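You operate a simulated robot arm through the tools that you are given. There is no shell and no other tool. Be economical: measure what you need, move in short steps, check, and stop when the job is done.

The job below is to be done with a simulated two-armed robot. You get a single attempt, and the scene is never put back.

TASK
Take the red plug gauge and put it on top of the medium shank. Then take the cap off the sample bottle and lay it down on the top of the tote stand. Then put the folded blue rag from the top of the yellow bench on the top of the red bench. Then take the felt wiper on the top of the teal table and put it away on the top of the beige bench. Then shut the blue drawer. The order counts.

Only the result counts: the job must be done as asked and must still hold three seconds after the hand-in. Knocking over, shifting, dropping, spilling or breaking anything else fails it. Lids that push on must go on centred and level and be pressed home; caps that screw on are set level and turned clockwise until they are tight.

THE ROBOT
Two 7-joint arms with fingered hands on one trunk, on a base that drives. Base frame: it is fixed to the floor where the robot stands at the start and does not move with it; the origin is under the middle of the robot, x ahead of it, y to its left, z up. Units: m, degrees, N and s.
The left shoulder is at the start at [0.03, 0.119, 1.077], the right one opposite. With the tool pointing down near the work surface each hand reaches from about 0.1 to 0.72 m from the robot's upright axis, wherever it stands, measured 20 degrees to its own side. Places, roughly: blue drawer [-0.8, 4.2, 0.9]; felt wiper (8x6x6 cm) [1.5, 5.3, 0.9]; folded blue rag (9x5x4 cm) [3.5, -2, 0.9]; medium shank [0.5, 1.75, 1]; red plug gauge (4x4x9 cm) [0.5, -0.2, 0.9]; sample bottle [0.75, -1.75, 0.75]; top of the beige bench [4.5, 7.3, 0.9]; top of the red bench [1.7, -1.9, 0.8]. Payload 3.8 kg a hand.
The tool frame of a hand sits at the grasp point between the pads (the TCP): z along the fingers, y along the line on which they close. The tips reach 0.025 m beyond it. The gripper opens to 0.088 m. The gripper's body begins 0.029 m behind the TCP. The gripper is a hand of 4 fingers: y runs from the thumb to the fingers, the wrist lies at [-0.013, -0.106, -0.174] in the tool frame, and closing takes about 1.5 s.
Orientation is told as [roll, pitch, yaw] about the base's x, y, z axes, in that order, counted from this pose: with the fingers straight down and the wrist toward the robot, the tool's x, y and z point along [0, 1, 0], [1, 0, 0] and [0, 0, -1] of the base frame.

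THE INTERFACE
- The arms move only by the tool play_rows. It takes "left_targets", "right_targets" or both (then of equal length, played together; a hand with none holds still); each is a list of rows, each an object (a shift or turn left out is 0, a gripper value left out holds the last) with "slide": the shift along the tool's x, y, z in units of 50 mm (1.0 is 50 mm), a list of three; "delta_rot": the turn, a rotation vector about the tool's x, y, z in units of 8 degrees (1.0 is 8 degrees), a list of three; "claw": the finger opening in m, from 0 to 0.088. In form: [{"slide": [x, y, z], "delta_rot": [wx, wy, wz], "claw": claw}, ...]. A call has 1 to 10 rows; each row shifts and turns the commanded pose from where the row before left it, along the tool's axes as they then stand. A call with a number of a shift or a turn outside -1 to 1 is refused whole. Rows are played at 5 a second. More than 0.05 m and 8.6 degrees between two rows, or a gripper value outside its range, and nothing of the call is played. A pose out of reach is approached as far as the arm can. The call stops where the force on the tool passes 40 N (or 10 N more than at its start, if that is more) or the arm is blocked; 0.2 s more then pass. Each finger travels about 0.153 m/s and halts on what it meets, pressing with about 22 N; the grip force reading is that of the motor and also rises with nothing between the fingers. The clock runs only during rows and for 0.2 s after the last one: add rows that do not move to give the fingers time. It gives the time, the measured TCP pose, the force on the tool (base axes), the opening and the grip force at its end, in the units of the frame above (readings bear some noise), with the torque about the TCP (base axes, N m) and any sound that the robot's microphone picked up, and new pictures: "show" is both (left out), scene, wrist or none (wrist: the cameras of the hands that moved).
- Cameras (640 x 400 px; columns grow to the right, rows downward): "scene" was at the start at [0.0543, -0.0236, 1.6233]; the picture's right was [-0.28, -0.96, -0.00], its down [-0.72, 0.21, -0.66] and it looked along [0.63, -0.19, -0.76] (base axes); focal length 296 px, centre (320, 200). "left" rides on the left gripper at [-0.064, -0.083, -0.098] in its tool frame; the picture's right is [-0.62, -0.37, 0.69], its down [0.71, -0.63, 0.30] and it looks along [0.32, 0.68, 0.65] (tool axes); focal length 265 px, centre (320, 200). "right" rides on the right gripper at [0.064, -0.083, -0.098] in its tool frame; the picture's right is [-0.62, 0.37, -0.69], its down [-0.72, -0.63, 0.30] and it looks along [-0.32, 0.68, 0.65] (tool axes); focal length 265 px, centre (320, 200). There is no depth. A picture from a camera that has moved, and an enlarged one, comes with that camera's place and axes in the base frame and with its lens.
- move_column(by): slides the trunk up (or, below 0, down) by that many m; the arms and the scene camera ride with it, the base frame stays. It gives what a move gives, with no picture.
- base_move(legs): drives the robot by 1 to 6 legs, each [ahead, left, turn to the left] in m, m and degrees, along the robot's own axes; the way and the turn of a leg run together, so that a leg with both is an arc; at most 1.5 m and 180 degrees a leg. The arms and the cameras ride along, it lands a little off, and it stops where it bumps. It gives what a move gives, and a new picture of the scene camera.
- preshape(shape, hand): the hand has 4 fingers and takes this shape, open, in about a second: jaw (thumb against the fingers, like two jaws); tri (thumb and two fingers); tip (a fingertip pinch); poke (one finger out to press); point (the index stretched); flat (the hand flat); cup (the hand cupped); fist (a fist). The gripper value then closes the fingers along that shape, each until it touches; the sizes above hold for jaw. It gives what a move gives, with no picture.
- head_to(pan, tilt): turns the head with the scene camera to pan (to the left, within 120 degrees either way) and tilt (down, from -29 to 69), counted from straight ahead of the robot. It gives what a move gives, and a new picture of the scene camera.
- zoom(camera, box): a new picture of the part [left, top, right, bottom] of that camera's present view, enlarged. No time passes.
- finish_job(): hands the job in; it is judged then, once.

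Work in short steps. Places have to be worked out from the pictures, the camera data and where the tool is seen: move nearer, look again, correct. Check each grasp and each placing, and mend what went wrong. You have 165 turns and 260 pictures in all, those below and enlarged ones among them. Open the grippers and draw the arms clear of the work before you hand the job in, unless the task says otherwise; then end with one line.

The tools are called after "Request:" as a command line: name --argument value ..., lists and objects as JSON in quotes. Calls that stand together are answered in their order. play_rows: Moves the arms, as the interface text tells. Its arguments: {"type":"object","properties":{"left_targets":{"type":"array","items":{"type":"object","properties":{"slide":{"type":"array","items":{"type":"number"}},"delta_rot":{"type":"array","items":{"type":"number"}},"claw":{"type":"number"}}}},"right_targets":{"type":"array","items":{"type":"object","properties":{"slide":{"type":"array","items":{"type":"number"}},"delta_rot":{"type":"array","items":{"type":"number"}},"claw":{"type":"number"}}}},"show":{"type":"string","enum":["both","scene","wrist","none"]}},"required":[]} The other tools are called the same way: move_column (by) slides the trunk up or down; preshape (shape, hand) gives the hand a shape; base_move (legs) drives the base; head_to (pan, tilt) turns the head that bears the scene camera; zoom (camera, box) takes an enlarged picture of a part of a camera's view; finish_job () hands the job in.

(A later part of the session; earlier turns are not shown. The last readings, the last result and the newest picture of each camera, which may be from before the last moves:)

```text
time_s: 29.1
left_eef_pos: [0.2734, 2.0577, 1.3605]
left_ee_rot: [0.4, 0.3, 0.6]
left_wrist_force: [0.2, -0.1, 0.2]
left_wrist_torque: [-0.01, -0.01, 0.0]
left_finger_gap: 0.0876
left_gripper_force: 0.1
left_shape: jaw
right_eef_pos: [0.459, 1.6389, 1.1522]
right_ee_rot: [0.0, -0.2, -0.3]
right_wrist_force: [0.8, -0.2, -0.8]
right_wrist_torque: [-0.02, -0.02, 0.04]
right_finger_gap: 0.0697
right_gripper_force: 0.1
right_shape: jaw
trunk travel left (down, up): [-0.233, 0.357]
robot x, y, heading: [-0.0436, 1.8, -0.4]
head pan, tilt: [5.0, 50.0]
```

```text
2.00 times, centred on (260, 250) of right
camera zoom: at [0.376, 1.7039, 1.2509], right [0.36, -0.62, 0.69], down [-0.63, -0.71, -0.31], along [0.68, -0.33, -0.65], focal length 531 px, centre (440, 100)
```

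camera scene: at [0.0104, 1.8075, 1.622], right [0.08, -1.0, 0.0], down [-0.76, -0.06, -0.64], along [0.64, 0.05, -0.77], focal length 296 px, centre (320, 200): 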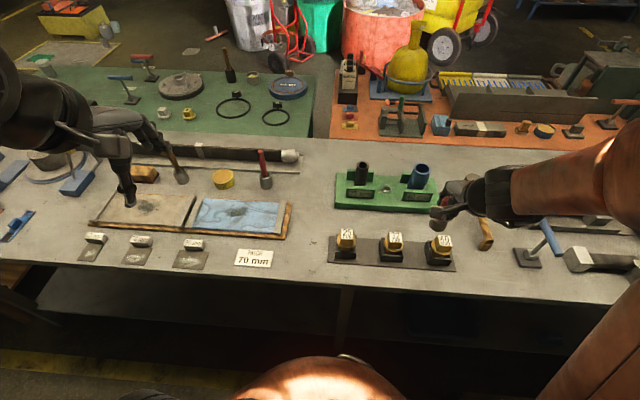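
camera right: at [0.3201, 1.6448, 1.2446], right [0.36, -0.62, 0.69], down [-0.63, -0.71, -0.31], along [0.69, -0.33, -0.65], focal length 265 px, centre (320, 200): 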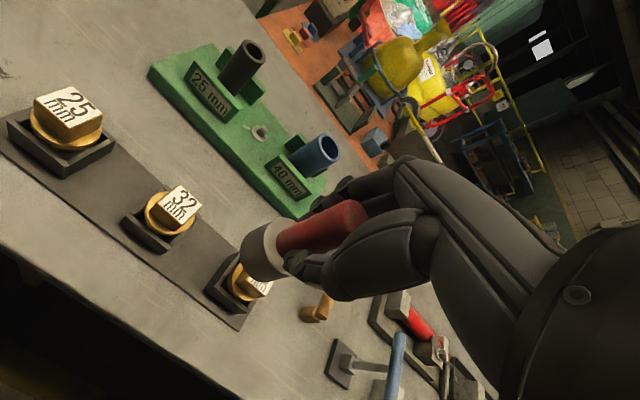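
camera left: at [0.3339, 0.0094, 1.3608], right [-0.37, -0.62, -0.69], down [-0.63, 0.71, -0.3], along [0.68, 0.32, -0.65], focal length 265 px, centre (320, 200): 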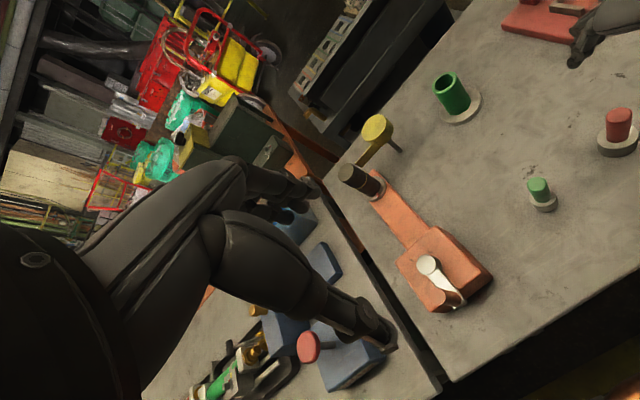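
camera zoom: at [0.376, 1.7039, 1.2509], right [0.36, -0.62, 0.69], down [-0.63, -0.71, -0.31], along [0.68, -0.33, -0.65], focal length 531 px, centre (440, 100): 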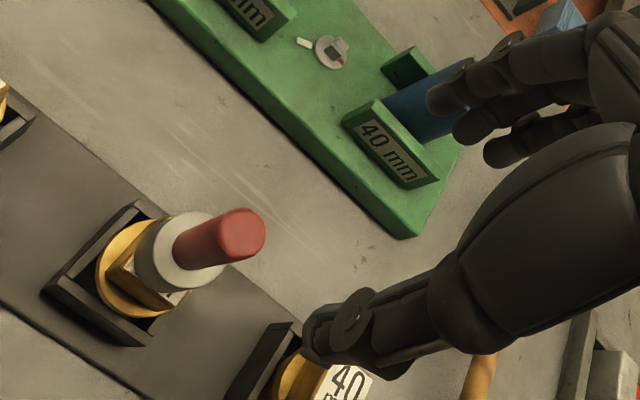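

The gauge is standing centred on the 32 mm shank. I'll retract the right arm and drive right along the aisle towards the sample bottle.

Request:
play_rows --right_targets '[{"slide": [0, -0.3, -0.8]}, {"slide": [0, -0.6, -0.7]}, {"slide": [-0.2, -0.7, -0.3]}, {"slide": [-0.2, -0.7, 0]}, {"slide": [-0.2, -0.7, 0]}, {}]' --show "none"

Request:
base_move --legs '[[0, -1.45, 0], [0, -1.3, 0]]'

Request:
head_to --pan -35 --tilt 35

```text
time_s: 30.5
left_eef_pos: [0.2755, 2.057, 1.3614]
left_ee_rot: [0.3, 0.4, 0.5]
left_wrist_force: [-0.8, -0.3, 0.1]
left_wrist_torque: [0.0, 0.03, -0.02]
left_finger_gap: 0.0878
left_gripper_force: 0.2
left_shape: jaw
right_eef_pos: [0.3087, 1.6111, 1.2415]
right_ee_rot: [0.2, -0.2, -0.3]
right_wrist_force: [0.5, 0.7, 0.3]
right_wrist_torque: [0.01, 0.04, -0.01]
right_finger_gap: 0.0699
right_gripper_force: 0.0
right_shape: jaw
trunk travel left (down, up): [-0.233, 0.357]
robot x, y, heading: [-0.0442, 1.8044, -0.4]
head pan, tilt: [5.0, 50.0]
```

```text
time_s: 43.9
left_eef_pos: [0.2621, -0.695, 1.3605]
left_ee_rot: [0.2, 0.3, 0.4]
left_wrist_force: [-0.4, -0.6, -0.8]
left_wrist_torque: [0.05, -0.02, 0.01]
left_finger_gap: 0.0876
left_gripper_force: 0.0
left_shape: jaw
right_eef_pos: [0.2945, -1.1414, 1.2432]
right_ee_rot: [0.1, -0.3, -0.4]
right_wrist_force: [-0.2, -0.5, -0.1]
right_wrist_torque: [0.04, 0.0, -0.04]
right_finger_gap: 0.0699
right_gripper_force: 0.0
right_shape: jaw
trunk travel left (down, up): [-0.233, 0.357]
robot x, y, heading: [-0.0577, -0.9483, -0.4]
head pan, tilt: [5.0, 50.0]
camera scene: at [-0.0013, -0.945, 1.622], right [0.08, -1.0, 0.0], down [-0.76, -0.06, -0.64], along [0.64, 0.05, -0.77], focal length 296 px, centre (320, 200)
```

scene: 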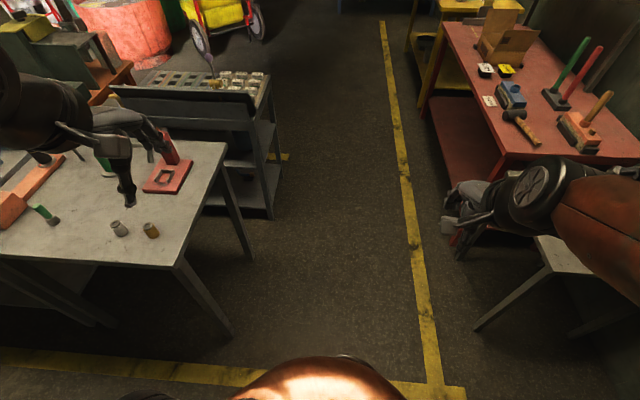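

```text
time_s: 44.9
left_eef_pos: [0.2611, -0.6939, 1.3617]
left_ee_rot: [0.2, 0.4, 0.4]
left_wrist_force: [-0.4, -0.1, -0.8]
left_wrist_torque: [0.0, -0.02, 0.02]
left_finger_gap: 0.0875
left_gripper_force: 0.0
left_shape: jaw
right_eef_pos: [0.2946, -1.1425, 1.2415]
right_ee_rot: [0.2, -0.2, -0.5]
right_wrist_force: [0.4, 0.5, -0.9]
right_wrist_torque: [0.03, 0.0, -0.02]
right_finger_gap: 0.0699
right_gripper_force: 0.1
right_shape: jaw
trunk travel left (down, up): [-0.233, 0.357]
robot x, y, heading: [-0.0546, -0.9445, -0.8]
head pan, tilt: [-35.0, 35.0]
camera scene: at [-0.0063, -1.0019, 1.6437], right [-0.58, -0.81, 0.0], down [-0.47, 0.33, -0.82], along [0.67, -0.48, -0.57], focal length 296 px, centre (320, 200)
```

scene: 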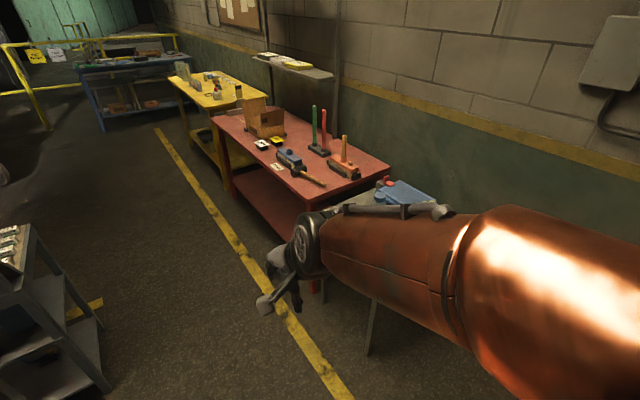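

I'll turn to face the right-hand wall, where the bottle stand is, and look down at it.

Request:
base_move --legs '[[0, 0, -89]]'

Request:
head_to --pan 45 --tilt 35

```text
time_s: 49.1
left_eef_pos: [0.2001, -1.2683, 1.3612]
left_ee_rot: [0.2, 0.3, -89.3]
left_wrist_force: [0.6, 0.6, -1.4]
left_wrist_torque: [-0.01, -0.01, -0.03]
left_finger_gap: 0.0877
left_gripper_force: 0.0
left_shape: jaw
right_eef_pos: [-0.2482, -1.3028, 1.2426]
right_ee_rot: [0.2, -0.3, -90.2]
right_wrist_force: [-0.4, 0.1, 0.3]
right_wrist_torque: [0.01, -0.01, 0.02]
right_finger_gap: 0.0698
right_gripper_force: 0.0
right_shape: jaw
trunk travel left (down, up): [-0.233, 0.357]
robot x, y, heading: [-0.0603, -0.9495, -90.0]
head pan, tilt: [-35.0, 35.0]
camera scene: at [-0.1089, -1.0031, 1.6437], right [-0.82, 0.58, 0.0], down [0.33, 0.47, -0.82], along [-0.47, -0.67, -0.57], focal length 296 px, centre (320, 200)
```

scene: 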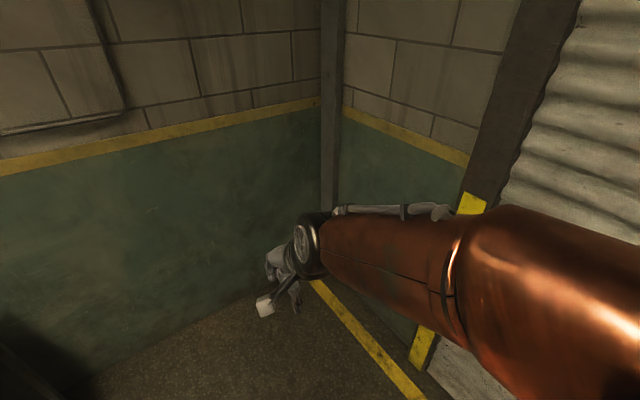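

```text
time_s: 50.7
left_eef_pos: [0.2002, -1.2669, 1.3611]
left_ee_rot: [0.2, 0.2, -89.3]
left_wrist_force: [-0.2, 0.2, 0.7]
left_wrist_torque: [0.0, 0.0, 0.02]
left_finger_gap: 0.0877
left_gripper_force: 0.0
left_shape: jaw
right_eef_pos: [-0.2476, -1.3026, 1.243]
right_ee_rot: [0.0, -0.3, -90.2]
right_wrist_force: [-0.1, 0.3, 0.1]
right_wrist_torque: [0.0, 0.0, -0.01]
right_finger_gap: 0.07
right_gripper_force: 0.1
right_shape: jaw
trunk travel left (down, up): [-0.233, 0.357]
robot x, y, heading: [-0.0574, -0.9491, -90.5]
head pan, tilt: [45.0, 35.0]
camera scene: at [0.0039, -0.9938, 1.6437], right [-0.71, -0.7, 0.0], down [-0.4, 0.41, -0.82], along [0.58, -0.58, -0.57], focal length 296 px, centre (320, 200)
```

scene: 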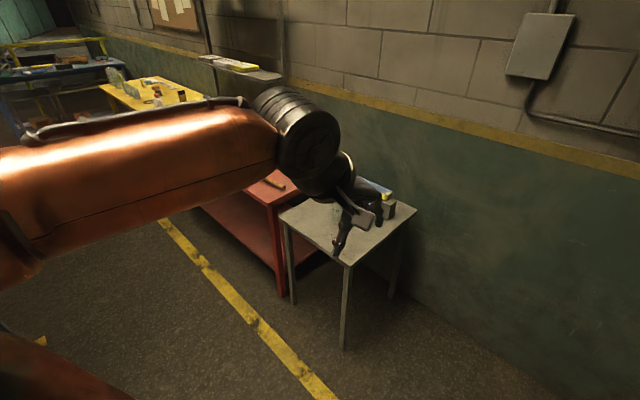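

The grey stand spans about x 0.54–1.0, y −1.65 to −2.1. I'll drive left (+x) and a little ahead to stand in front of it.

Request:
base_move --legs '[[0.0, 0.78, 0], [0.17, 0, 0]]'

Request:
head_to --pan 0 --tilt 50

```text
time_s: 56.0
left_eef_pos: [0.985, -1.4421, 1.3612]
left_ee_rot: [0.2, 0.5, -89.2]
left_wrist_force: [-0.6, 0.3, -0.5]
left_wrist_torque: [0.05, -0.01, -0.02]
left_finger_gap: 0.0879
left_gripper_force: 0.0
left_shape: jaw
right_eef_pos: [0.5354, -1.4791, 1.2427]
right_ee_rot: [0.2, -0.2, -90.1]
right_wrist_force: [0.2, -1.0, -0.6]
right_wrist_torque: [-0.01, 0.03, -0.01]
right_finger_gap: 0.0696
right_gripper_force: 0.0
right_shape: jaw
trunk travel left (down, up): [-0.233, 0.357]
robot x, y, heading: [0.7223, -1.1238, -90.2]
head pan, tilt: [45.0, 35.0]
camera scene: at [0.7875, -1.169, 1.6436], right [-0.71, -0.71, 0.0], down [-0.4, 0.41, -0.82], along [0.58, -0.58, -0.57], focal length 296 px, centre (320, 200)
```

scene: 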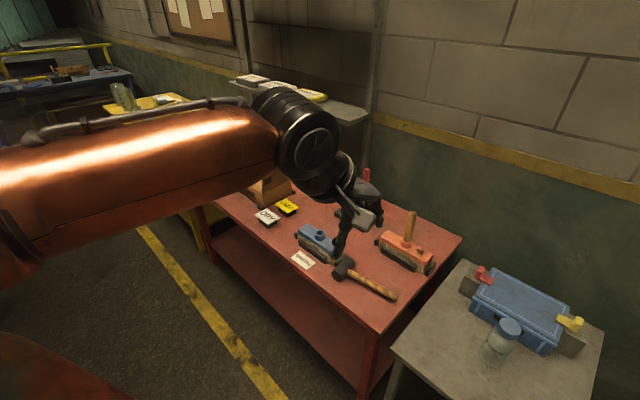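

```text
time_s: 57.1
left_eef_pos: [0.9828, -1.4408, 1.3616]
left_ee_rot: [0.2, 0.3, -89.2]
left_wrist_force: [-0.2, 0.1, 0.0]
left_wrist_torque: [-0.01, 0.0, 0.01]
left_finger_gap: 0.088
left_gripper_force: 0.0
left_shape: jaw
right_eef_pos: [0.5355, -1.4773, 1.242]
right_ee_rot: [0.1, -0.1, -90.1]
right_wrist_force: [0.2, 0.8, -1.1]
right_wrist_torque: [0.0, -0.02, 0.02]
right_finger_gap: 0.07
right_gripper_force: 0.0
right_shape: jaw
trunk travel left (down, up): [-0.233, 0.357]
robot x, y, heading: [0.7248, -1.1228, -89.9]
head pan, tilt: [0.0, 50.0]
camera scene: at [0.7251, -1.182, 1.622], right [-1.0, 0.0, 0.0], down [0.0, 0.77, -0.64], along [0.0, -0.64, -0.77], focal length 296 px, centre (320, 200)
```

scene: 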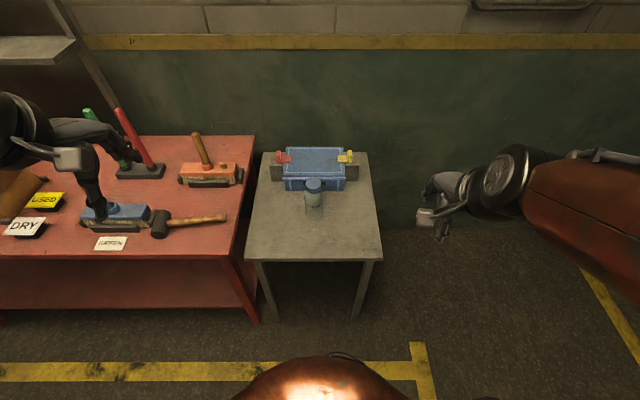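

Request:
zoom --camera "scene" --box '[240, 130, 400, 230]'

Request:
zoom --camera "right" --box '[0, 0, 640, 400]'

```text
4.00 times, centred on (320, 180) of scene
camera zoom: at [0.7251, -1.182, 1.622], right [-1.0, 0.0, 0.0], down [0.0, 0.77, -0.64], along [0.0, -0.64, -0.77], focal length 1186 px, centre (320, 280)
```

zoom: 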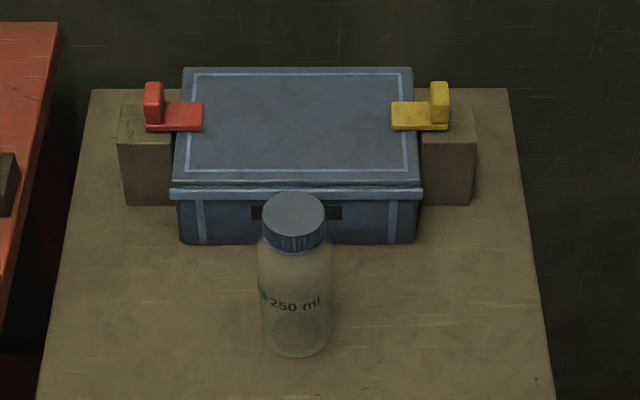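

```text
1.00 times, centred on (320, 200) of right (not enlarged: the box is as wide or as high as the picture)
camera zoom: at [0.6006, -1.394, 1.34], right [-0.62, -0.36, 0.69], down [-0.71, 0.63, -0.31], along [-0.32, -0.69, -0.65], focal length 265 px, centre (320, 200)
```

zoom: 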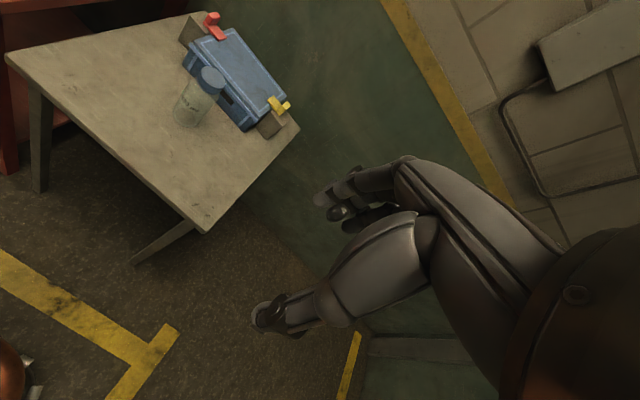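

The bottle is at about (0.748, −1.858) with its cap top at z≈0.90. That's too far for a comfortable reach, so I'll drive ahead 0.19 m. The grey table holding the blue tote should be the tote stand.

Request:
base_move --legs '[[0.19, 0.0, 0]]'

Request:
zoom --camera "scene" --box '[220, 120, 420, 245]'

Request:
zoom --camera "right" --box '[0, 0, 400, 250]'

```text
time_s: 58.6
left_eef_pos: [0.9828, -1.6334, 1.361]
left_ee_rot: [0.2, 0.4, -89.3]
left_wrist_force: [0.4, 0.2, 0.0]
left_wrist_torque: [0.01, 0.0, 0.0]
left_finger_gap: 0.0877
left_gripper_force: 0.0
left_shape: jaw
right_eef_pos: [0.5347, -1.669, 1.241]
right_ee_rot: [0.1, -0.2, -90.1]
right_wrist_force: [-0.4, -0.3, 0.0]
right_wrist_torque: [0.01, 0.02, 0.01]
right_finger_gap: 0.0699
right_gripper_force: 0.0
right_shape: jaw
trunk travel left (down, up): [-0.233, 0.357]
robot x, y, heading: [0.7236, -1.3149, -90.4]
head pan, tilt: [0.0, 50.0]
camera scene: at [0.7244, -1.3741, 1.6219], right [-1.0, 0.0, 0.0], down [0.0, 0.77, -0.64], along [0.0, -0.64, -0.77], focal length 296 px, centre (320, 200)
```

scene: 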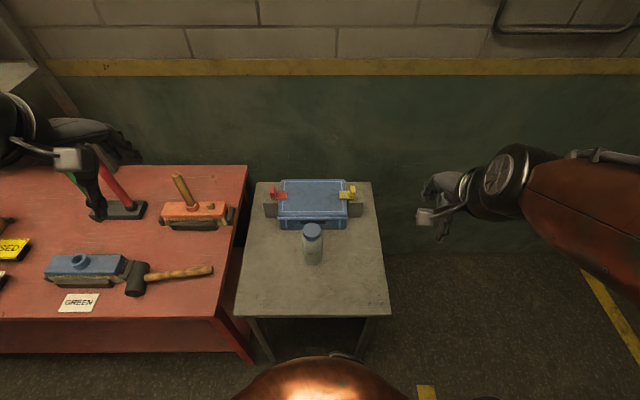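

```text
3.20 times, centred on (320, 182) of scene
camera zoom: at [0.7244, -1.3741, 1.6219], right [-1.0, 0.0, 0.0], down [0.0, 0.77, -0.64], along [0.0, -0.64, -0.77], focal length 949 px, centre (320, 256)
```

zoom: 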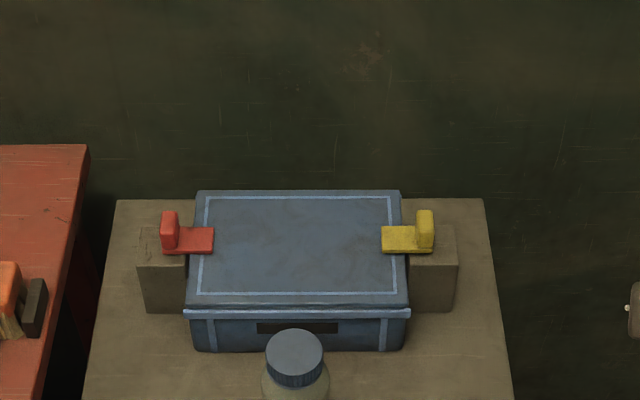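

```text
1.60 times, centred on (200, 125) of right
camera zoom: at [0.5996, -1.5856, 1.3398], right [-0.62, -0.36, 0.69], down [-0.71, 0.63, -0.31], along [-0.32, -0.69, -0.65], focal length 425 px, centre (512, 320)
```

zoom: 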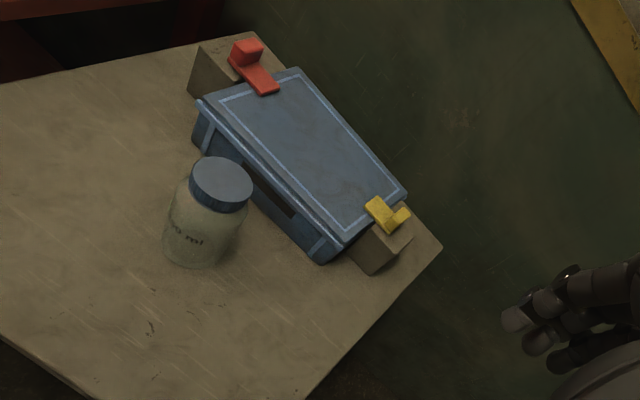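

The refined cap top is about (0.749, −1.877, 0.876). The left hand will steady the bottle body, tilted 60° and coming from the left, so I'll bring it ahead and down and then roll it.

Request:
play_rows --left_targets '[{"slide": [-0.1, 0.56, 0.6]}, {"slide": [-0.1, 0.56, 0.6]}, {"slide": [-0.1, 0.56, 0.6]}, {"slide": [-0.1, 0.56, 0.6]}, {"slide": [-0.1, 0.56, 0.6]}, {"slide": [-0.1, 0.56, 0.6]}, {}]' --show "none"

Request:
play_rows --left_targets '[{"delta_rot": [0, -0.94, 0]}, {"delta_rot": [0, -0.94, 0]}, {"delta_rot": [0, -0.94, 0]}, {"delta_rot": [0, -0.94, 0]}, {"delta_rot": [0, -0.94, 0]}, {"delta_rot": [0, -0.94, 0]}, {"delta_rot": [0, -0.94, 0]}, {"delta_rot": [0, -0.94, 0]}, {}]'

```text
time_s: 60.2
left_eef_pos: [0.954, -1.7994, 1.1793]
left_ee_rot: [0.2, 0.3, -89.3]
left_wrist_force: [-0.3, -0.4, 0.3]
left_wrist_torque: [-0.03, -0.04, -0.03]
left_finger_gap: 0.0872
left_gripper_force: 0.0
left_shape: jaw
right_eef_pos: [0.5341, -1.6669, 1.2429]
right_ee_rot: [0.2, -0.3, -90.1]
right_wrist_force: [-0.3, 0.5, -0.4]
right_wrist_torque: [-0.01, -0.01, 0.02]
right_finger_gap: 0.0699
right_gripper_force: 0.0
right_shape: jaw
trunk travel left (down, up): [-0.233, 0.357]
robot x, y, heading: [0.7221, -1.3155, -90.0]
head pan, tilt: [0.0, 50.0]
```

```text
time_s: 62.2
left_eef_pos: [0.9551, -1.7992, 1.1798]
left_ee_rot: [-60.0, 0.3, -89.3]
left_wrist_force: [0.9, 0.7, 0.0]
left_wrist_torque: [0.0, -0.02, 0.03]
left_finger_gap: 0.0876
left_gripper_force: 0.1
left_shape: jaw
right_eef_pos: [0.535, -1.6672, 1.2429]
right_ee_rot: [0.1, -0.3, -90.1]
right_wrist_force: [-1.4, -0.7, -0.1]
right_wrist_torque: [-0.01, 0.0, 0.03]
right_finger_gap: 0.0698
right_gripper_force: 0.0
right_shape: jaw
trunk travel left (down, up): [-0.233, 0.357]
robot x, y, heading: [0.7272, -1.3143, -90.3]
head pan, tilt: [0.0, 50.0]
camera scene: at [0.7238, -1.3725, 1.622], right [-1.0, 0.0, 0.0], down [0.0, 0.77, -0.64], along [0.0, -0.64, -0.77], focal length 296 px, centre (320, 200)
camera left: at [1.0078, -1.7164, 1.2852], right [-0.91, 0.36, 0.19], down [0.09, 0.64, -0.77], along [-0.4, -0.69, -0.61], focal length 265 px, centre (320, 200)
```

scene: 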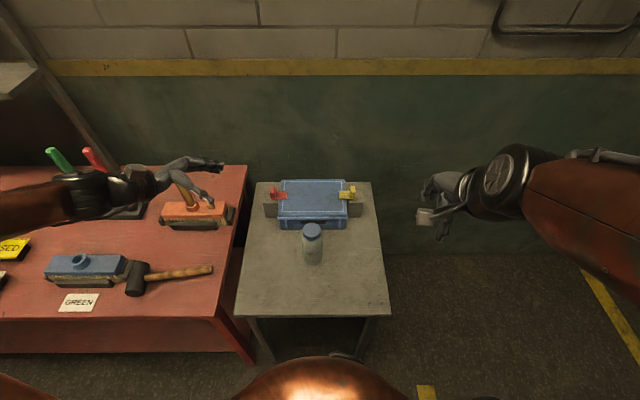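
left: 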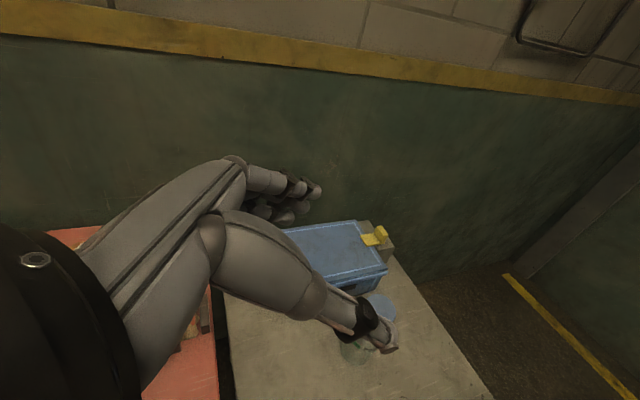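

The tilt is reached. I'll move to a pre-grasp 12 cm back along the tool axis from the bottle body and check the view.

Request:
play_rows --left_targets '[{"slide": [0.588, 0.195, 0.633]}, {"slide": [0.588, 0.195, 0.633]}, {"slide": [0.588, 0.195, 0.633]}, {"slide": [0.588, 0.195, 0.633]}, {"slide": [0.588, 0.195, 0.633]}, {"slide": [0.588, 0.195, 0.633]}, {"slide": [0.588, 0.195, 0.633]}, {"slide": [0.588, 0.195, 0.633]}, {}]'

```text
time_s: 64.2
left_eef_pos: [0.8567, -1.8772, 0.8479]
left_ee_rot: [-59.9, 0.3, -89.3]
left_wrist_force: [-0.1, -0.8, -0.1]
left_wrist_torque: [-0.01, -0.02, 0.03]
left_finger_gap: 0.0875
left_gripper_force: 0.1
left_shape: jaw
right_eef_pos: [0.5354, -1.6684, 1.2422]
right_ee_rot: [0.1, -0.3, -90.0]
right_wrist_force: [0.9, -0.3, 0.8]
right_wrist_torque: [-0.01, 0.04, 0.02]
right_finger_gap: 0.0699
right_gripper_force: 0.1
right_shape: jaw
trunk travel left (down, up): [-0.233, 0.357]
robot x, y, heading: [0.7286, -1.3132, -90.3]
head pan, tilt: [0.0, 50.0]
camera scene: at [0.7246, -1.3722, 1.622], right [-1.0, 0.0, 0.0], down [0.0, 0.77, -0.64], along [0.0, -0.64, -0.77], focal length 296 px, centre (320, 200)
camera left: at [0.9086, -1.7942, 0.9532], right [-0.91, 0.36, 0.19], down [0.09, 0.64, -0.77], along [-0.39, -0.69, -0.61], focal length 265 px, centre (320, 200)
```

scene: 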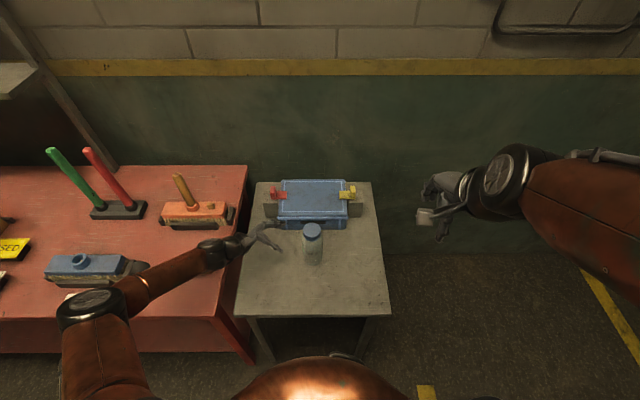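
left: 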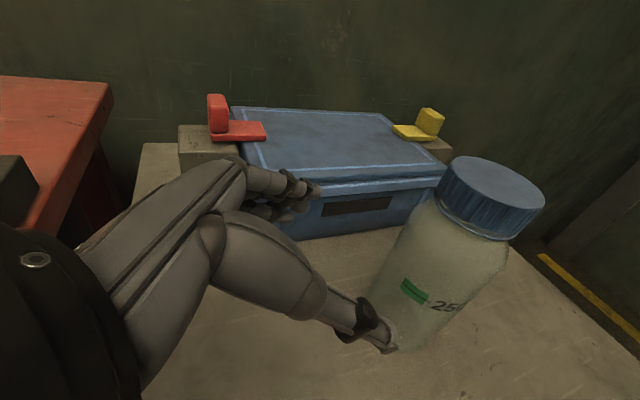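

The left camera confirms the cap at about (0.749, −1.872, 0.88). I'll advance along the tool axis so the bottle body sits between the open fingers.

Request:
play_rows --left_targets '[{"slide": [-0.02, -0.03, 0.5]}, {"slide": [-0.02, -0.03, 0.5]}, {"slide": [-0.02, -0.02, 0.5]}, {"slide": [0, 0, 0.5]}, {"slide": [0, 0, 0.4]}, {}]'

```text
time_s: 65.6
left_eef_pos: [0.7496, -1.8739, 0.7897]
left_ee_rot: [-59.9, 0.2, -89.3]
left_wrist_force: [0.2, 0.5, 0.1]
left_wrist_torque: [0.01, -0.01, 0.0]
left_finger_gap: 0.0878
left_gripper_force: 0.0
left_shape: jaw
right_eef_pos: [0.5353, -1.6677, 1.241]
right_ee_rot: [0.1, -0.3, -90.1]
right_wrist_force: [-0.1, -0.3, 0.4]
right_wrist_torque: [0.0, -0.01, 0.01]
right_finger_gap: 0.0698
right_gripper_force: 0.0
right_shape: jaw
trunk travel left (down, up): [-0.233, 0.357]
robot x, y, heading: [0.723, -1.3117, -90.4]
head pan, tilt: [0.0, 50.0]
camera scene: at [0.7246, -1.3726, 1.622], right [-1.0, 0.0, 0.0], down [0.0, 0.77, -0.64], along [0.0, -0.64, -0.77], focal length 296 px, centre (320, 200)
camera left: at [0.8024, -1.7906, 0.8957], right [-0.91, 0.36, 0.19], down [0.09, 0.64, -0.77], along [-0.39, -0.69, -0.61], focal length 265 px, centre (320, 200)
```

scene: 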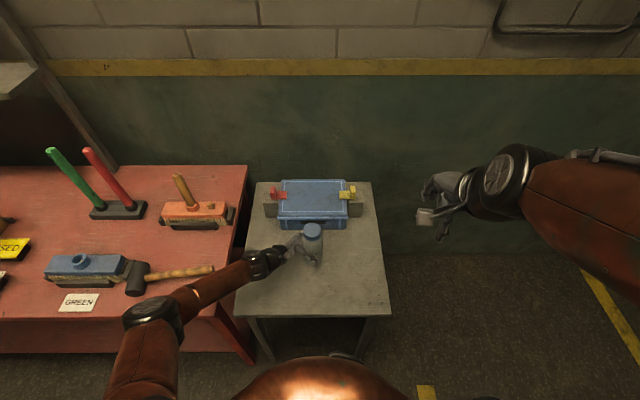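
left: 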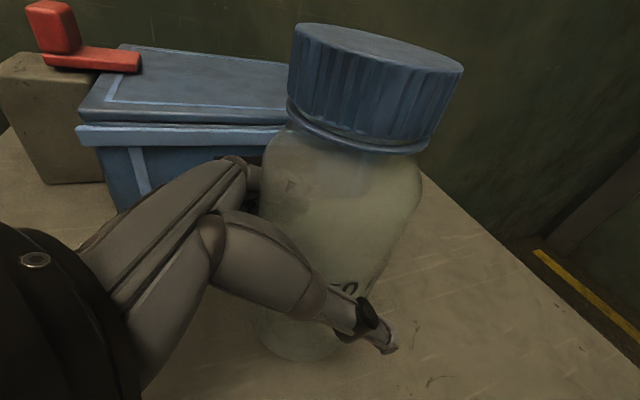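

The bottle body is between the fingers, so I'll close the left hand on it.

Request:
play_rows --left_targets '[{"slide": [0, -0.04, 0], "claw": 0.07}, {"claw": 0.06}, {"claw": 0.05}, {"claw": 0.03}, {"claw": 0.03}, {"claw": 0.03}, {"claw": 0.03}, {}]' --show "wrist"

```text
time_s: 67.4
left_eef_pos: [0.7491, -1.8719, 0.7899]
left_ee_rot: [-59.9, 0.3, -89.4]
left_wrist_force: [-0.3, 0.0, -0.1]
left_wrist_torque: [-0.05, 0.01, -0.01]
left_finger_gap: 0.0619
left_gripper_force: 22.2
left_shape: jaw
right_eef_pos: [0.5351, -1.668, 1.2418]
right_ee_rot: [0.2, -0.2, -90.1]
right_wrist_force: [-0.8, -0.4, -0.5]
right_wrist_torque: [0.0, 0.03, -0.01]
right_finger_gap: 0.0698
right_gripper_force: 0.2
right_shape: jaw
trunk travel left (down, up): [-0.233, 0.357]
robot x, y, heading: [0.7251, -1.3152, -90.2]
head pan, tilt: [0.0, 50.0]
camera left: at [0.8026, -1.7887, 0.896], right [-0.91, 0.36, 0.19], down [0.09, 0.64, -0.77], along [-0.39, -0.69, -0.61], focal length 265 px, centre (320, 200)
```

left: 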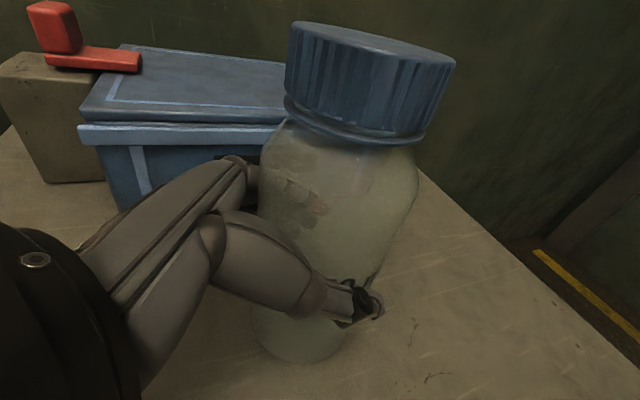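

The bottle is held at 62 mm. Now I'll bring the right hand above the cap, pre-turned 40° clockwise.

Request:
play_rows --right_targets '[{"slide": [0.476, 0.453, 0.491], "claw": 0.088}, {"slide": [0.476, 0.453, 0.491]}, {"slide": [0.476, 0.453, 0.491]}, {"slide": [0.476, 0.453, 0.491]}, {"slide": [0.476, 0.453, 0.491]}, {"slide": [0.476, 0.453, 0.491]}, {"slide": [0.476, 0.453, 0.491]}, {"slide": [0.476, 0.453, 0.491]}, {"slide": [0.476, 0.453, 0.491]}, {}]' --show "none"

Request:
play_rows --right_targets '[{"delta_rot": [0, 0, 1]}, {"delta_rot": [0, 0, 1]}, {"delta_rot": [0, 0, 1]}, {"delta_rot": [0, 0, 1]}, {"delta_rot": [0, 0, 1]}, {}]'

```text
time_s: 69.6
left_eef_pos: [0.7499, -1.8722, 0.7912]
left_ee_rot: [-59.9, 0.3, -89.3]
left_wrist_force: [0.6, -0.4, 0.8]
left_wrist_torque: [-0.04, 0.03, -0.02]
left_finger_gap: 0.0613
left_gripper_force: 22.0
left_shape: jaw
right_eef_pos: [0.7497, -1.8731, 1.0221]
right_ee_rot: [0.2, -0.2, -90.2]
right_wrist_force: [0.4, -0.1, 0.2]
right_wrist_torque: [-0.01, 0.02, 0.04]
right_finger_gap: 0.0879
right_gripper_force: 0.0
right_shape: jaw
trunk travel left (down, up): [-0.233, 0.357]
robot x, y, heading: [0.7272, -1.3162, -90.2]
head pan, tilt: [0.0, 50.0]
```

```text
time_s: 71.0
left_eef_pos: [0.7504, -1.8723, 0.7912]
left_ee_rot: [-59.9, 0.3, -89.3]
left_wrist_force: [0.3, 1.3, 0.4]
left_wrist_torque: [-0.02, 0.04, 0.01]
left_finger_gap: 0.0615
left_gripper_force: 21.7
left_shape: jaw
right_eef_pos: [0.7489, -1.8723, 1.0209]
right_ee_rot: [0.2, -0.2, -130.2]
right_wrist_force: [0.5, -1.4, 0.1]
right_wrist_torque: [-0.06, 0.01, 0.02]
right_finger_gap: 0.0878
right_gripper_force: 0.2
right_shape: jaw
trunk travel left (down, up): [-0.233, 0.357]
robot x, y, heading: [0.7277, -1.3137, -90.0]
head pan, tilt: [0.0, 50.0]
camera scene: at [0.7244, -1.3727, 1.622], right [-1.0, 0.0, 0.0], down [0.0, 0.77, -0.64], along [0.0, -0.64, -0.77], focal length 296 px, centre (320, 200)
camera right: at [0.8521, -1.851, 1.1202], right [-0.71, 0.12, 0.69], down [-0.14, 0.94, -0.31], along [-0.69, -0.32, -0.65], focal length 265 px, centre (320, 200)
```

scene: 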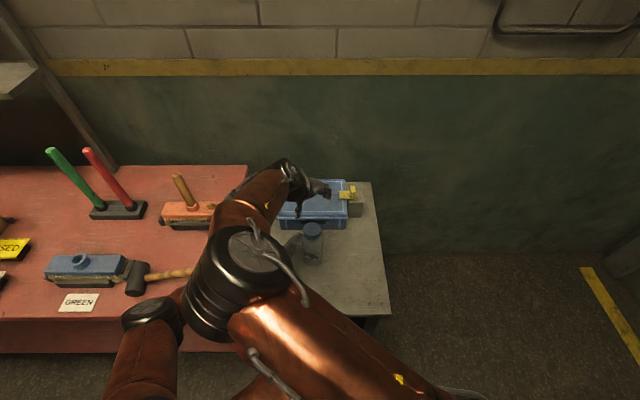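
right: 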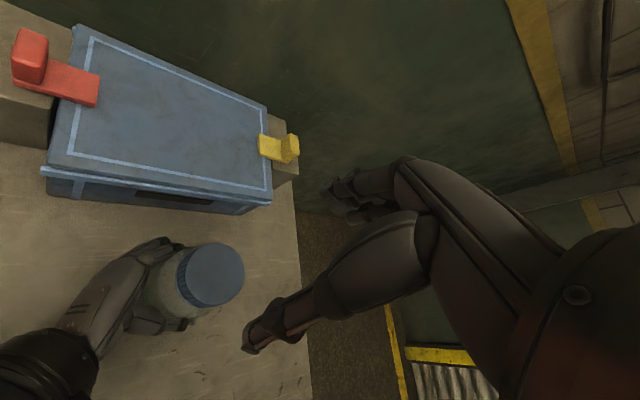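

The cap checks out at (0.750, −1.873), but this pre-turn puts the right elbow over the left arm. I'll turn back to the neutral yaw and descend from there to z≈0.888.

Request:
play_rows --right_targets '[{"delta_rot": [0, 0, -1]}, {"delta_rot": [0, 0, -1]}, {"delta_rot": [0, 0, -1]}, {"delta_rot": [0, 0, -1]}, {"delta_rot": [0, 0, -1]}, {"slide": [0, 0, 0.5]}, {"slide": [0, 0, 0.5]}, {"slide": [0, 0, 0.5]}, {"slide": [0, 0, 0.4]}, {}]'

```text
time_s: 73.2
left_eef_pos: [0.7499, -1.873, 0.7917]
left_ee_rot: [-60.0, 0.3, -89.3]
left_wrist_force: [-0.8, -0.3, 1.3]
left_wrist_torque: [-0.02, -0.02, 0.0]
left_finger_gap: 0.0612
left_gripper_force: 21.7
left_shape: jaw
right_eef_pos: [0.7481, -1.8733, 0.9273]
right_ee_rot: [0.1, -0.3, -90.2]
right_wrist_force: [0.2, -0.3, -0.2]
right_wrist_torque: [0.0, -0.02, 0.0]
right_finger_gap: 0.0878
right_gripper_force: 0.1
right_shape: jaw
trunk travel left (down, up): [-0.233, 0.357]
robot x, y, heading: [0.7288, -1.3132, -90.2]
head pan, tilt: [0.0, 50.0]
camera scene: at [0.7245, -1.3728, 1.622], right [-1.0, 0.0, 0.0], down [0.0, 0.77, -0.64], along [0.0, -0.64, -0.77], focal length 296 px, centre (320, 200)
camera right: at [0.8136, -1.7905, 1.0247], right [-0.62, -0.36, 0.69], down [-0.71, 0.63, -0.31], along [-0.32, -0.69, -0.65], focal length 265 px, centre (320, 200)
```

scene: 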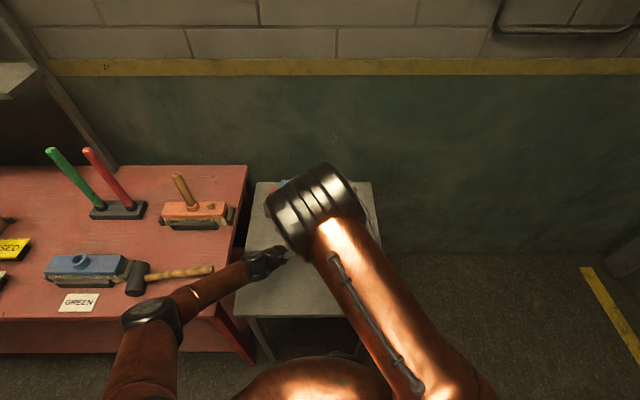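
right: 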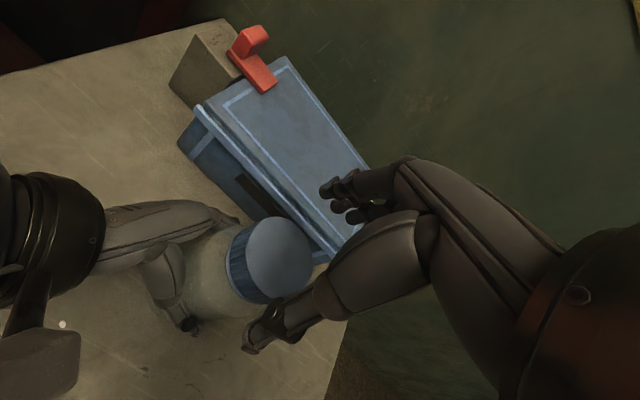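

It's aligned. I'll turn 16° counter-clockwise to stay clear of the left hand's camera, then lower the last 4 cm.

Request:
play_rows --right_targets '[{"delta_rot": [0, 0, -1], "slide": [0.02, 0, 0]}, {"delta_rot": [0, 0, -1]}, {"slide": [0, 0, 0.3]}, {"slide": [0, 0, 0.25]}, {"slide": [0, 0, 0.23]}, {}]' --show "wrist"

```text
time_s: 74.6
left_eef_pos: [0.7498, -1.8719, 0.7919]
left_ee_rot: [-60.0, 0.3, -89.3]
left_wrist_force: [0.4, 0.1, 0.2]
left_wrist_torque: [0.0, -0.01, -0.02]
left_finger_gap: 0.0614
left_gripper_force: 21.9
left_shape: jaw
right_eef_pos: [0.7511, -1.8738, 0.8885]
right_ee_rot: [0.0, -0.4, -74.1]
right_wrist_force: [-0.5, 0.6, -0.2]
right_wrist_torque: [-0.02, 0.0, -0.01]
right_finger_gap: 0.0882
right_gripper_force: 0.1
right_shape: jaw
trunk travel left (down, up): [-0.233, 0.357]
robot x, y, heading: [0.7201, -1.311, -90.0]
head pan, tilt: [0.0, 50.0]
camera right: at [0.7896, -1.7759, 0.9857], right [-0.5, -0.52, 0.69], down [-0.86, 0.41, -0.31], along [-0.12, -0.75, -0.65], focal length 265 px, centre (320, 200)
```

right: 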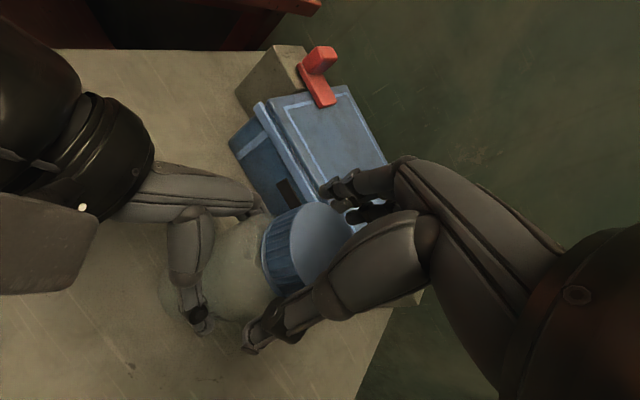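

The cap is between the right fingers. I'll close on it and turn counter-clockwise by about 48° as a first test.

Request:
play_rows --right_targets '[{"claw": 0.065}, {"claw": 0.03}, {"claw": 0.03}, {"claw": 0.03}, {"delta_rot": [0, 0, -0.8]}, {"delta_rot": [0, 0, -0.8]}, {"delta_rot": [0, 0, -0.8]}, {"delta_rot": [0, 0, -0.8]}, {"delta_rot": [0, 0, -0.8]}, {"delta_rot": [0, 0, -0.8]}]' --show "wrist"

```text
time_s: 76.8
left_eef_pos: [0.7497, -1.873, 0.7901]
left_ee_rot: [-59.9, 0.3, -89.3]
left_wrist_force: [0.9, -3.3, -0.4]
left_wrist_torque: [0.04, -0.01, 0.09]
left_finger_gap: 0.0611
left_gripper_force: 21.8
left_shape: jaw
right_eef_pos: [0.7485, -1.8741, 0.8872]
right_ee_rot: [-0.2, -0.2, -35.5]
right_wrist_force: [0.5, 2.3, 2.0]
right_wrist_torque: [0.07, 0.01, -0.05]
right_finger_gap: 0.0454
right_gripper_force: 22.2
right_shape: jaw
trunk travel left (down, up): [-0.233, 0.357]
robot x, y, heading: [0.7265, -1.3115, -90.0]
head pan, tilt: [0.0, 50.0]
camera right: at [0.7194, -1.7733, 0.9858], right [-0.06, -0.71, 0.7], down [-0.93, -0.22, -0.3], along [0.37, -0.67, -0.65], focal length 265 px, centre (320, 200)
```

right: 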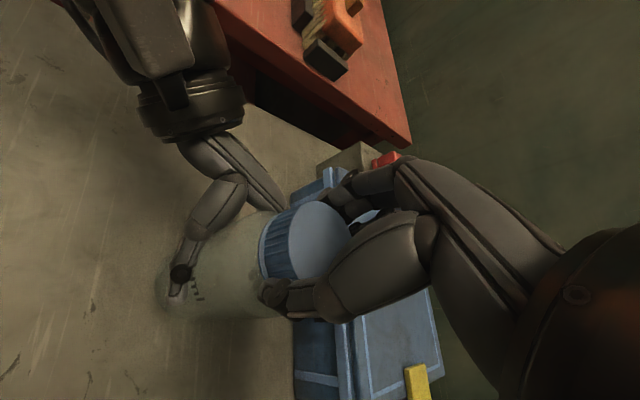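

It turned easily with the bottle held. I'll continue counter-clockwise with a slight rise.

Request:
play_rows --right_targets '[{"delta_rot": [0, 0, -1], "slide": [0, 0, -0.003]}, {"delta_rot": [0, 0, -1], "slide": [0, 0, -0.003]}, {"delta_rot": [0, 0, -1], "slide": [0, 0, -0.003]}, {"delta_rot": [0, 0, -1], "slide": [0, 0, -0.003]}, {"delta_rot": [0, 0, -1], "slide": [0, 0, -0.003]}, {"delta_rot": [0, 0, -1], "slide": [0, 0, -0.003]}, {"delta_rot": [0, 0, -1], "slide": [0, 0, -0.003]}, {"delta_rot": [0, 0, -1], "slide": [0, 0, -0.003]}, {}]' --show "wrist"

```text
time_s: 78.8
left_eef_pos: [0.75, -1.872, 0.7915]
left_ee_rot: [-59.8, 0.4, -89.3]
left_wrist_force: [4.5, -2.1, 1.3]
left_wrist_torque: [-0.04, 0.18, 0.08]
left_finger_gap: 0.061
left_gripper_force: 21.6
left_shape: jaw
right_eef_pos: [0.7506, -1.8732, 0.8893]
right_ee_rot: [-0.4, -0.1, 28.4]
right_wrist_force: [-3.1, 1.7, 2.8]
right_wrist_torque: [0.11, -0.07, -0.04]
right_finger_gap: 0.045
right_gripper_force: 22.0
right_shape: jaw
trunk travel left (down, up): [-0.233, 0.357]
robot x, y, heading: [0.7257, -1.3125, -90.0]
head pan, tilt: [0.0, 50.0]
camera right: at [0.6462, -1.8565, 0.9868], right [0.62, -0.37, 0.7], down [-0.21, -0.93, -0.3], along [0.76, 0.04, -0.65], focal length 265 px, centre (320, 200)
```

right: 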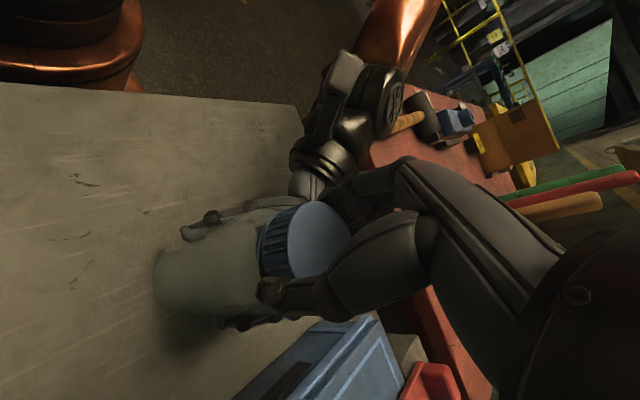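

It has turned about 100° in total. I'll test a small 5 mm lift and watch the force.

Request:
play_rows --right_targets '[{"slide": [0, 0, -0.05]}, {"slide": [0, 0, -0.05]}, {}]' --show "wrist"

```text
time_s: 79.6
left_eef_pos: [0.7494, -1.8717, 0.7925]
left_ee_rot: [-60.0, 0.3, -89.3]
left_wrist_force: [1.9, -0.8, 9.4]
left_wrist_torque: [-0.04, 0.18, 0.0]
left_finger_gap: 0.0607
left_gripper_force: 21.8
left_shape: jaw
right_eef_pos: [0.7496, -1.874, 0.8927]
right_ee_rot: [-0.2, 0.1, 28.3]
right_wrist_force: [-1.6, 1.0, -9.7]
right_wrist_torque: [0.08, -0.05, -0.02]
right_finger_gap: 0.0454
right_gripper_force: 22.4
right_shape: jaw
trunk travel left (down, up): [-0.233, 0.357]
robot x, y, heading: [0.724, -1.3145, -90.0]
head pan, tilt: [0.0, 50.0]
camera right: at [0.6464, -1.8568, 0.9906], right [0.62, -0.37, 0.69], down [-0.22, -0.93, -0.3], along [0.76, 0.04, -0.65], focal length 265 px, centre (320, 200)
```

right: 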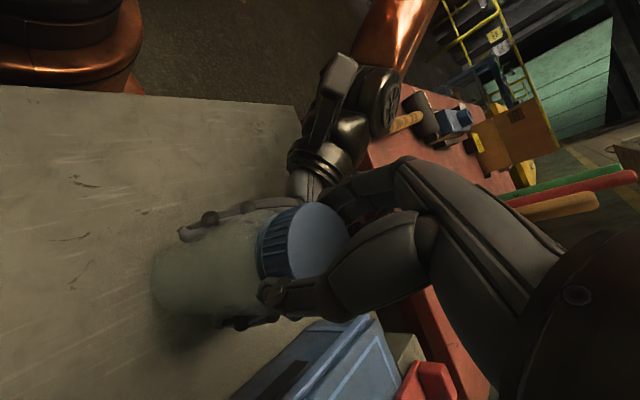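

It's still threaded, since the lift force passes straight to the left hand. I'll ease down, open, rewind clockwise about 104° and regrip.

Request:
play_rows --right_targets '[{"slide": [0, 0, 0.06]}, {"claw": 0.088}, {}, {"delta_rot": [0, 0, 1]}, {"delta_rot": [0, 0, 1]}, {"delta_rot": [0, 0, 1]}, {"delta_rot": [0, 0, 1]}, {"delta_rot": [0, 0, 1]}, {"delta_rot": [0, 0, 1]}, {}]' --show "none"

Request:
play_rows --right_targets '[{"delta_rot": [0, 0, 1]}, {"delta_rot": [0, 0, 1]}, {"delta_rot": [0, 0, 1]}, {"delta_rot": [0, 0, 1]}, {"delta_rot": [0, 0, 1]}, {"delta_rot": [0, 0, 1]}, {"delta_rot": [0, 0, 1]}, {}]' --show "wrist"

```text
time_s: 81.8
left_eef_pos: [0.7497, -1.8715, 0.7912]
left_ee_rot: [-59.9, 0.3, -89.3]
left_wrist_force: [0.1, 0.6, 0.2]
left_wrist_torque: [-0.01, 0.03, 0.0]
left_finger_gap: 0.0606
left_gripper_force: 22.0
left_shape: jaw
right_eef_pos: [0.7496, -1.8736, 0.8904]
right_ee_rot: [-0.3, -0.2, -19.8]
right_wrist_force: [0.2, 1.0, -0.3]
right_wrist_torque: [-0.01, 0.06, -0.02]
right_finger_gap: 0.0877
right_gripper_force: 0.0
right_shape: jaw
trunk travel left (down, up): [-0.233, 0.357]
robot x, y, heading: [0.7231, -1.3145, -90.2]
head pan, tilt: [0.0, 50.0]
```

```text
time_s: 83.6
left_eef_pos: [0.7495, -1.8714, 0.7918]
left_ee_rot: [-59.9, 0.4, -89.3]
left_wrist_force: [0.1, 0.1, 1.6]
left_wrist_torque: [-0.02, 0.0, -0.03]
left_finger_gap: 0.0604
left_gripper_force: 22.0
left_shape: jaw
right_eef_pos: [0.7503, -1.8733, 0.89]
right_ee_rot: [0.1, -0.3, -75.9]
right_wrist_force: [0.3, 0.1, 1.0]
right_wrist_torque: [-0.01, -0.02, 0.0]
right_finger_gap: 0.0875
right_gripper_force: 0.0
right_shape: jaw
trunk travel left (down, up): [-0.233, 0.357]
robot x, y, heading: [0.724, -1.3152, -90.0]
head pan, tilt: [0.0, 50.0]
camera right: at [0.7918, -1.7776, 0.9885], right [-0.51, -0.51, 0.69], down [-0.85, 0.44, -0.31], along [-0.15, -0.74, -0.65], focal length 265 px, centre (320, 200)
```

right: 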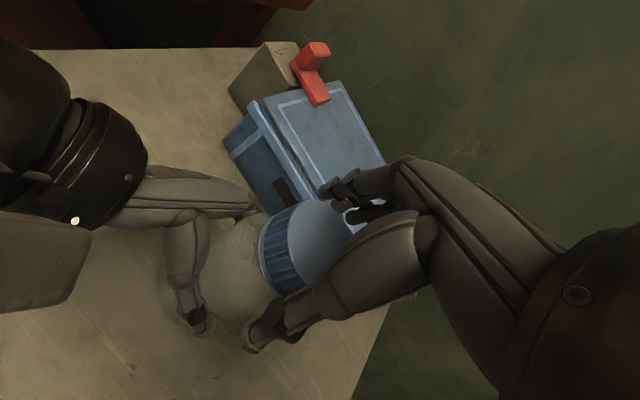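

Now I'll regrip and take a second stroke of about 104° counter-clockwise.

Request:
play_rows --right_targets '[{"claw": 0.065}, {"claw": 0.03}, {"claw": 0.03}, {"claw": 0.03}, {"delta_rot": [0, 0, -1]}, {"delta_rot": [0, 0, -1], "slide": [0, 0, -0.003]}, {"delta_rot": [0, 0, -1], "slide": [0, 0, -0.003]}, {"delta_rot": [0, 0, -1], "slide": [0, 0, -0.003]}, {"delta_rot": [0, 0, -1], "slide": [0, 0, -0.003]}, {"delta_rot": [0, 0, -1], "slide": [0, 0, -0.003]}]' --show "none"

Request:
play_rows --right_targets '[{"delta_rot": [0, 0, -1], "slide": [0, 0, -0.003]}, {"delta_rot": [0, 0, -1], "slide": [0, 0, -0.003]}, {"delta_rot": [0, 0, -1], "slide": [0, 0, -0.003]}, {"delta_rot": [0, 0, -1], "slide": [0, 0, -0.003]}, {"delta_rot": [0, 0, -1], "slide": [0, 0, -0.003]}, {"delta_rot": [0, 0, -1], "slide": [0, 0, -0.003]}, {"delta_rot": [0, 0, -1], "slide": [0, 0, -0.003]}, {"slide": [0, 0, -0.05]}, {"slide": [0, 0, -0.05]}, {}]' --show "wrist"

```text
time_s: 85.8
left_eef_pos: [0.7495, -1.8725, 0.7909]
left_ee_rot: [-59.8, 0.3, -89.2]
left_wrist_force: [2.4, -1.2, 1.7]
left_wrist_torque: [0.0, 0.06, 0.07]
left_finger_gap: 0.0606
left_gripper_force: 22.0
left_shape: jaw
right_eef_pos: [0.7493, -1.8738, 0.8905]
right_ee_rot: [-0.2, -0.2, -27.6]
right_wrist_force: [-1.6, 1.4, 0.8]
right_wrist_torque: [0.06, -0.02, -0.04]
right_finger_gap: 0.0458
right_gripper_force: 22.5
right_shape: jaw
trunk travel left (down, up): [-0.233, 0.357]
robot x, y, heading: [0.7234, -1.3131, -89.9]
head pan, tilt: [0.0, 50.0]
```

```text
time_s: 88.0
left_eef_pos: [0.7493, -1.8716, 0.7916]
left_ee_rot: [-60.0, 0.4, -89.3]
left_wrist_force: [1.0, 2.0, 12.6]
left_wrist_torque: [-0.25, 0.19, 0.04]
left_finger_gap: 0.0599
left_gripper_force: 22.0
left_shape: jaw
right_eef_pos: [0.7502, -1.8734, 0.8949]
right_ee_rot: [-0.2, 0.2, 28.2]
right_wrist_force: [-1.9, -1.5, -13.1]
right_wrist_torque: [0.05, -0.07, 0.01]
right_finger_gap: 0.0455
right_gripper_force: 22.5
right_shape: jaw
trunk travel left (down, up): [-0.233, 0.357]
robot x, y, heading: [0.7261, -1.3146, -90.3]
head pan, tilt: [0.0, 50.0]
camera right: at [0.6463, -1.8566, 0.994], right [0.62, -0.37, 0.69], down [-0.22, -0.93, -0.3], along [0.76, 0.04, -0.65], focal length 265 px, centre (320, 200)
```

right: 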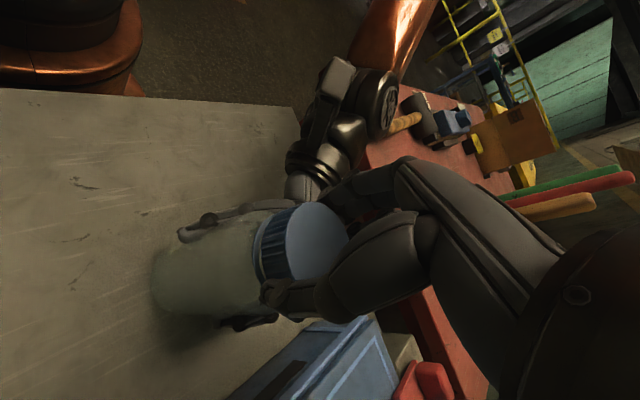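

It's still attached after about 200°. I'll check whether the bottle turned in the left hand or the cap is turning on it.

Request:
zoom --camera "left" --box '[160, 0, 640, 400]'

```text
1.00 times, centred on (400, 200) of left (not enlarged: the box is as wide or as high as the picture)
camera zoom: at [0.8022, -1.789, 0.8967], right [-0.91, 0.36, 0.19], down [0.09, 0.64, -0.77], along [-0.4, -0.69, -0.61], focal length 265 px, centre (240, 200)
```

zoom: 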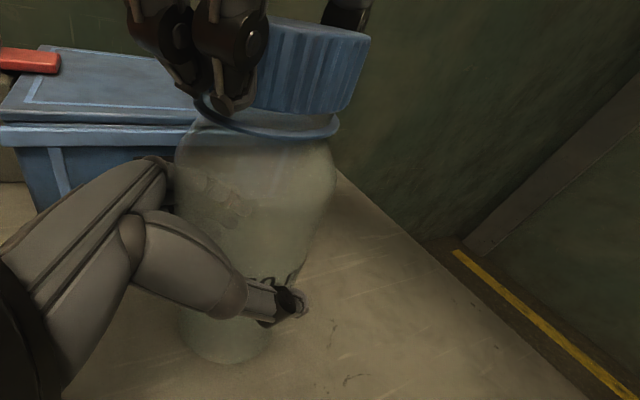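

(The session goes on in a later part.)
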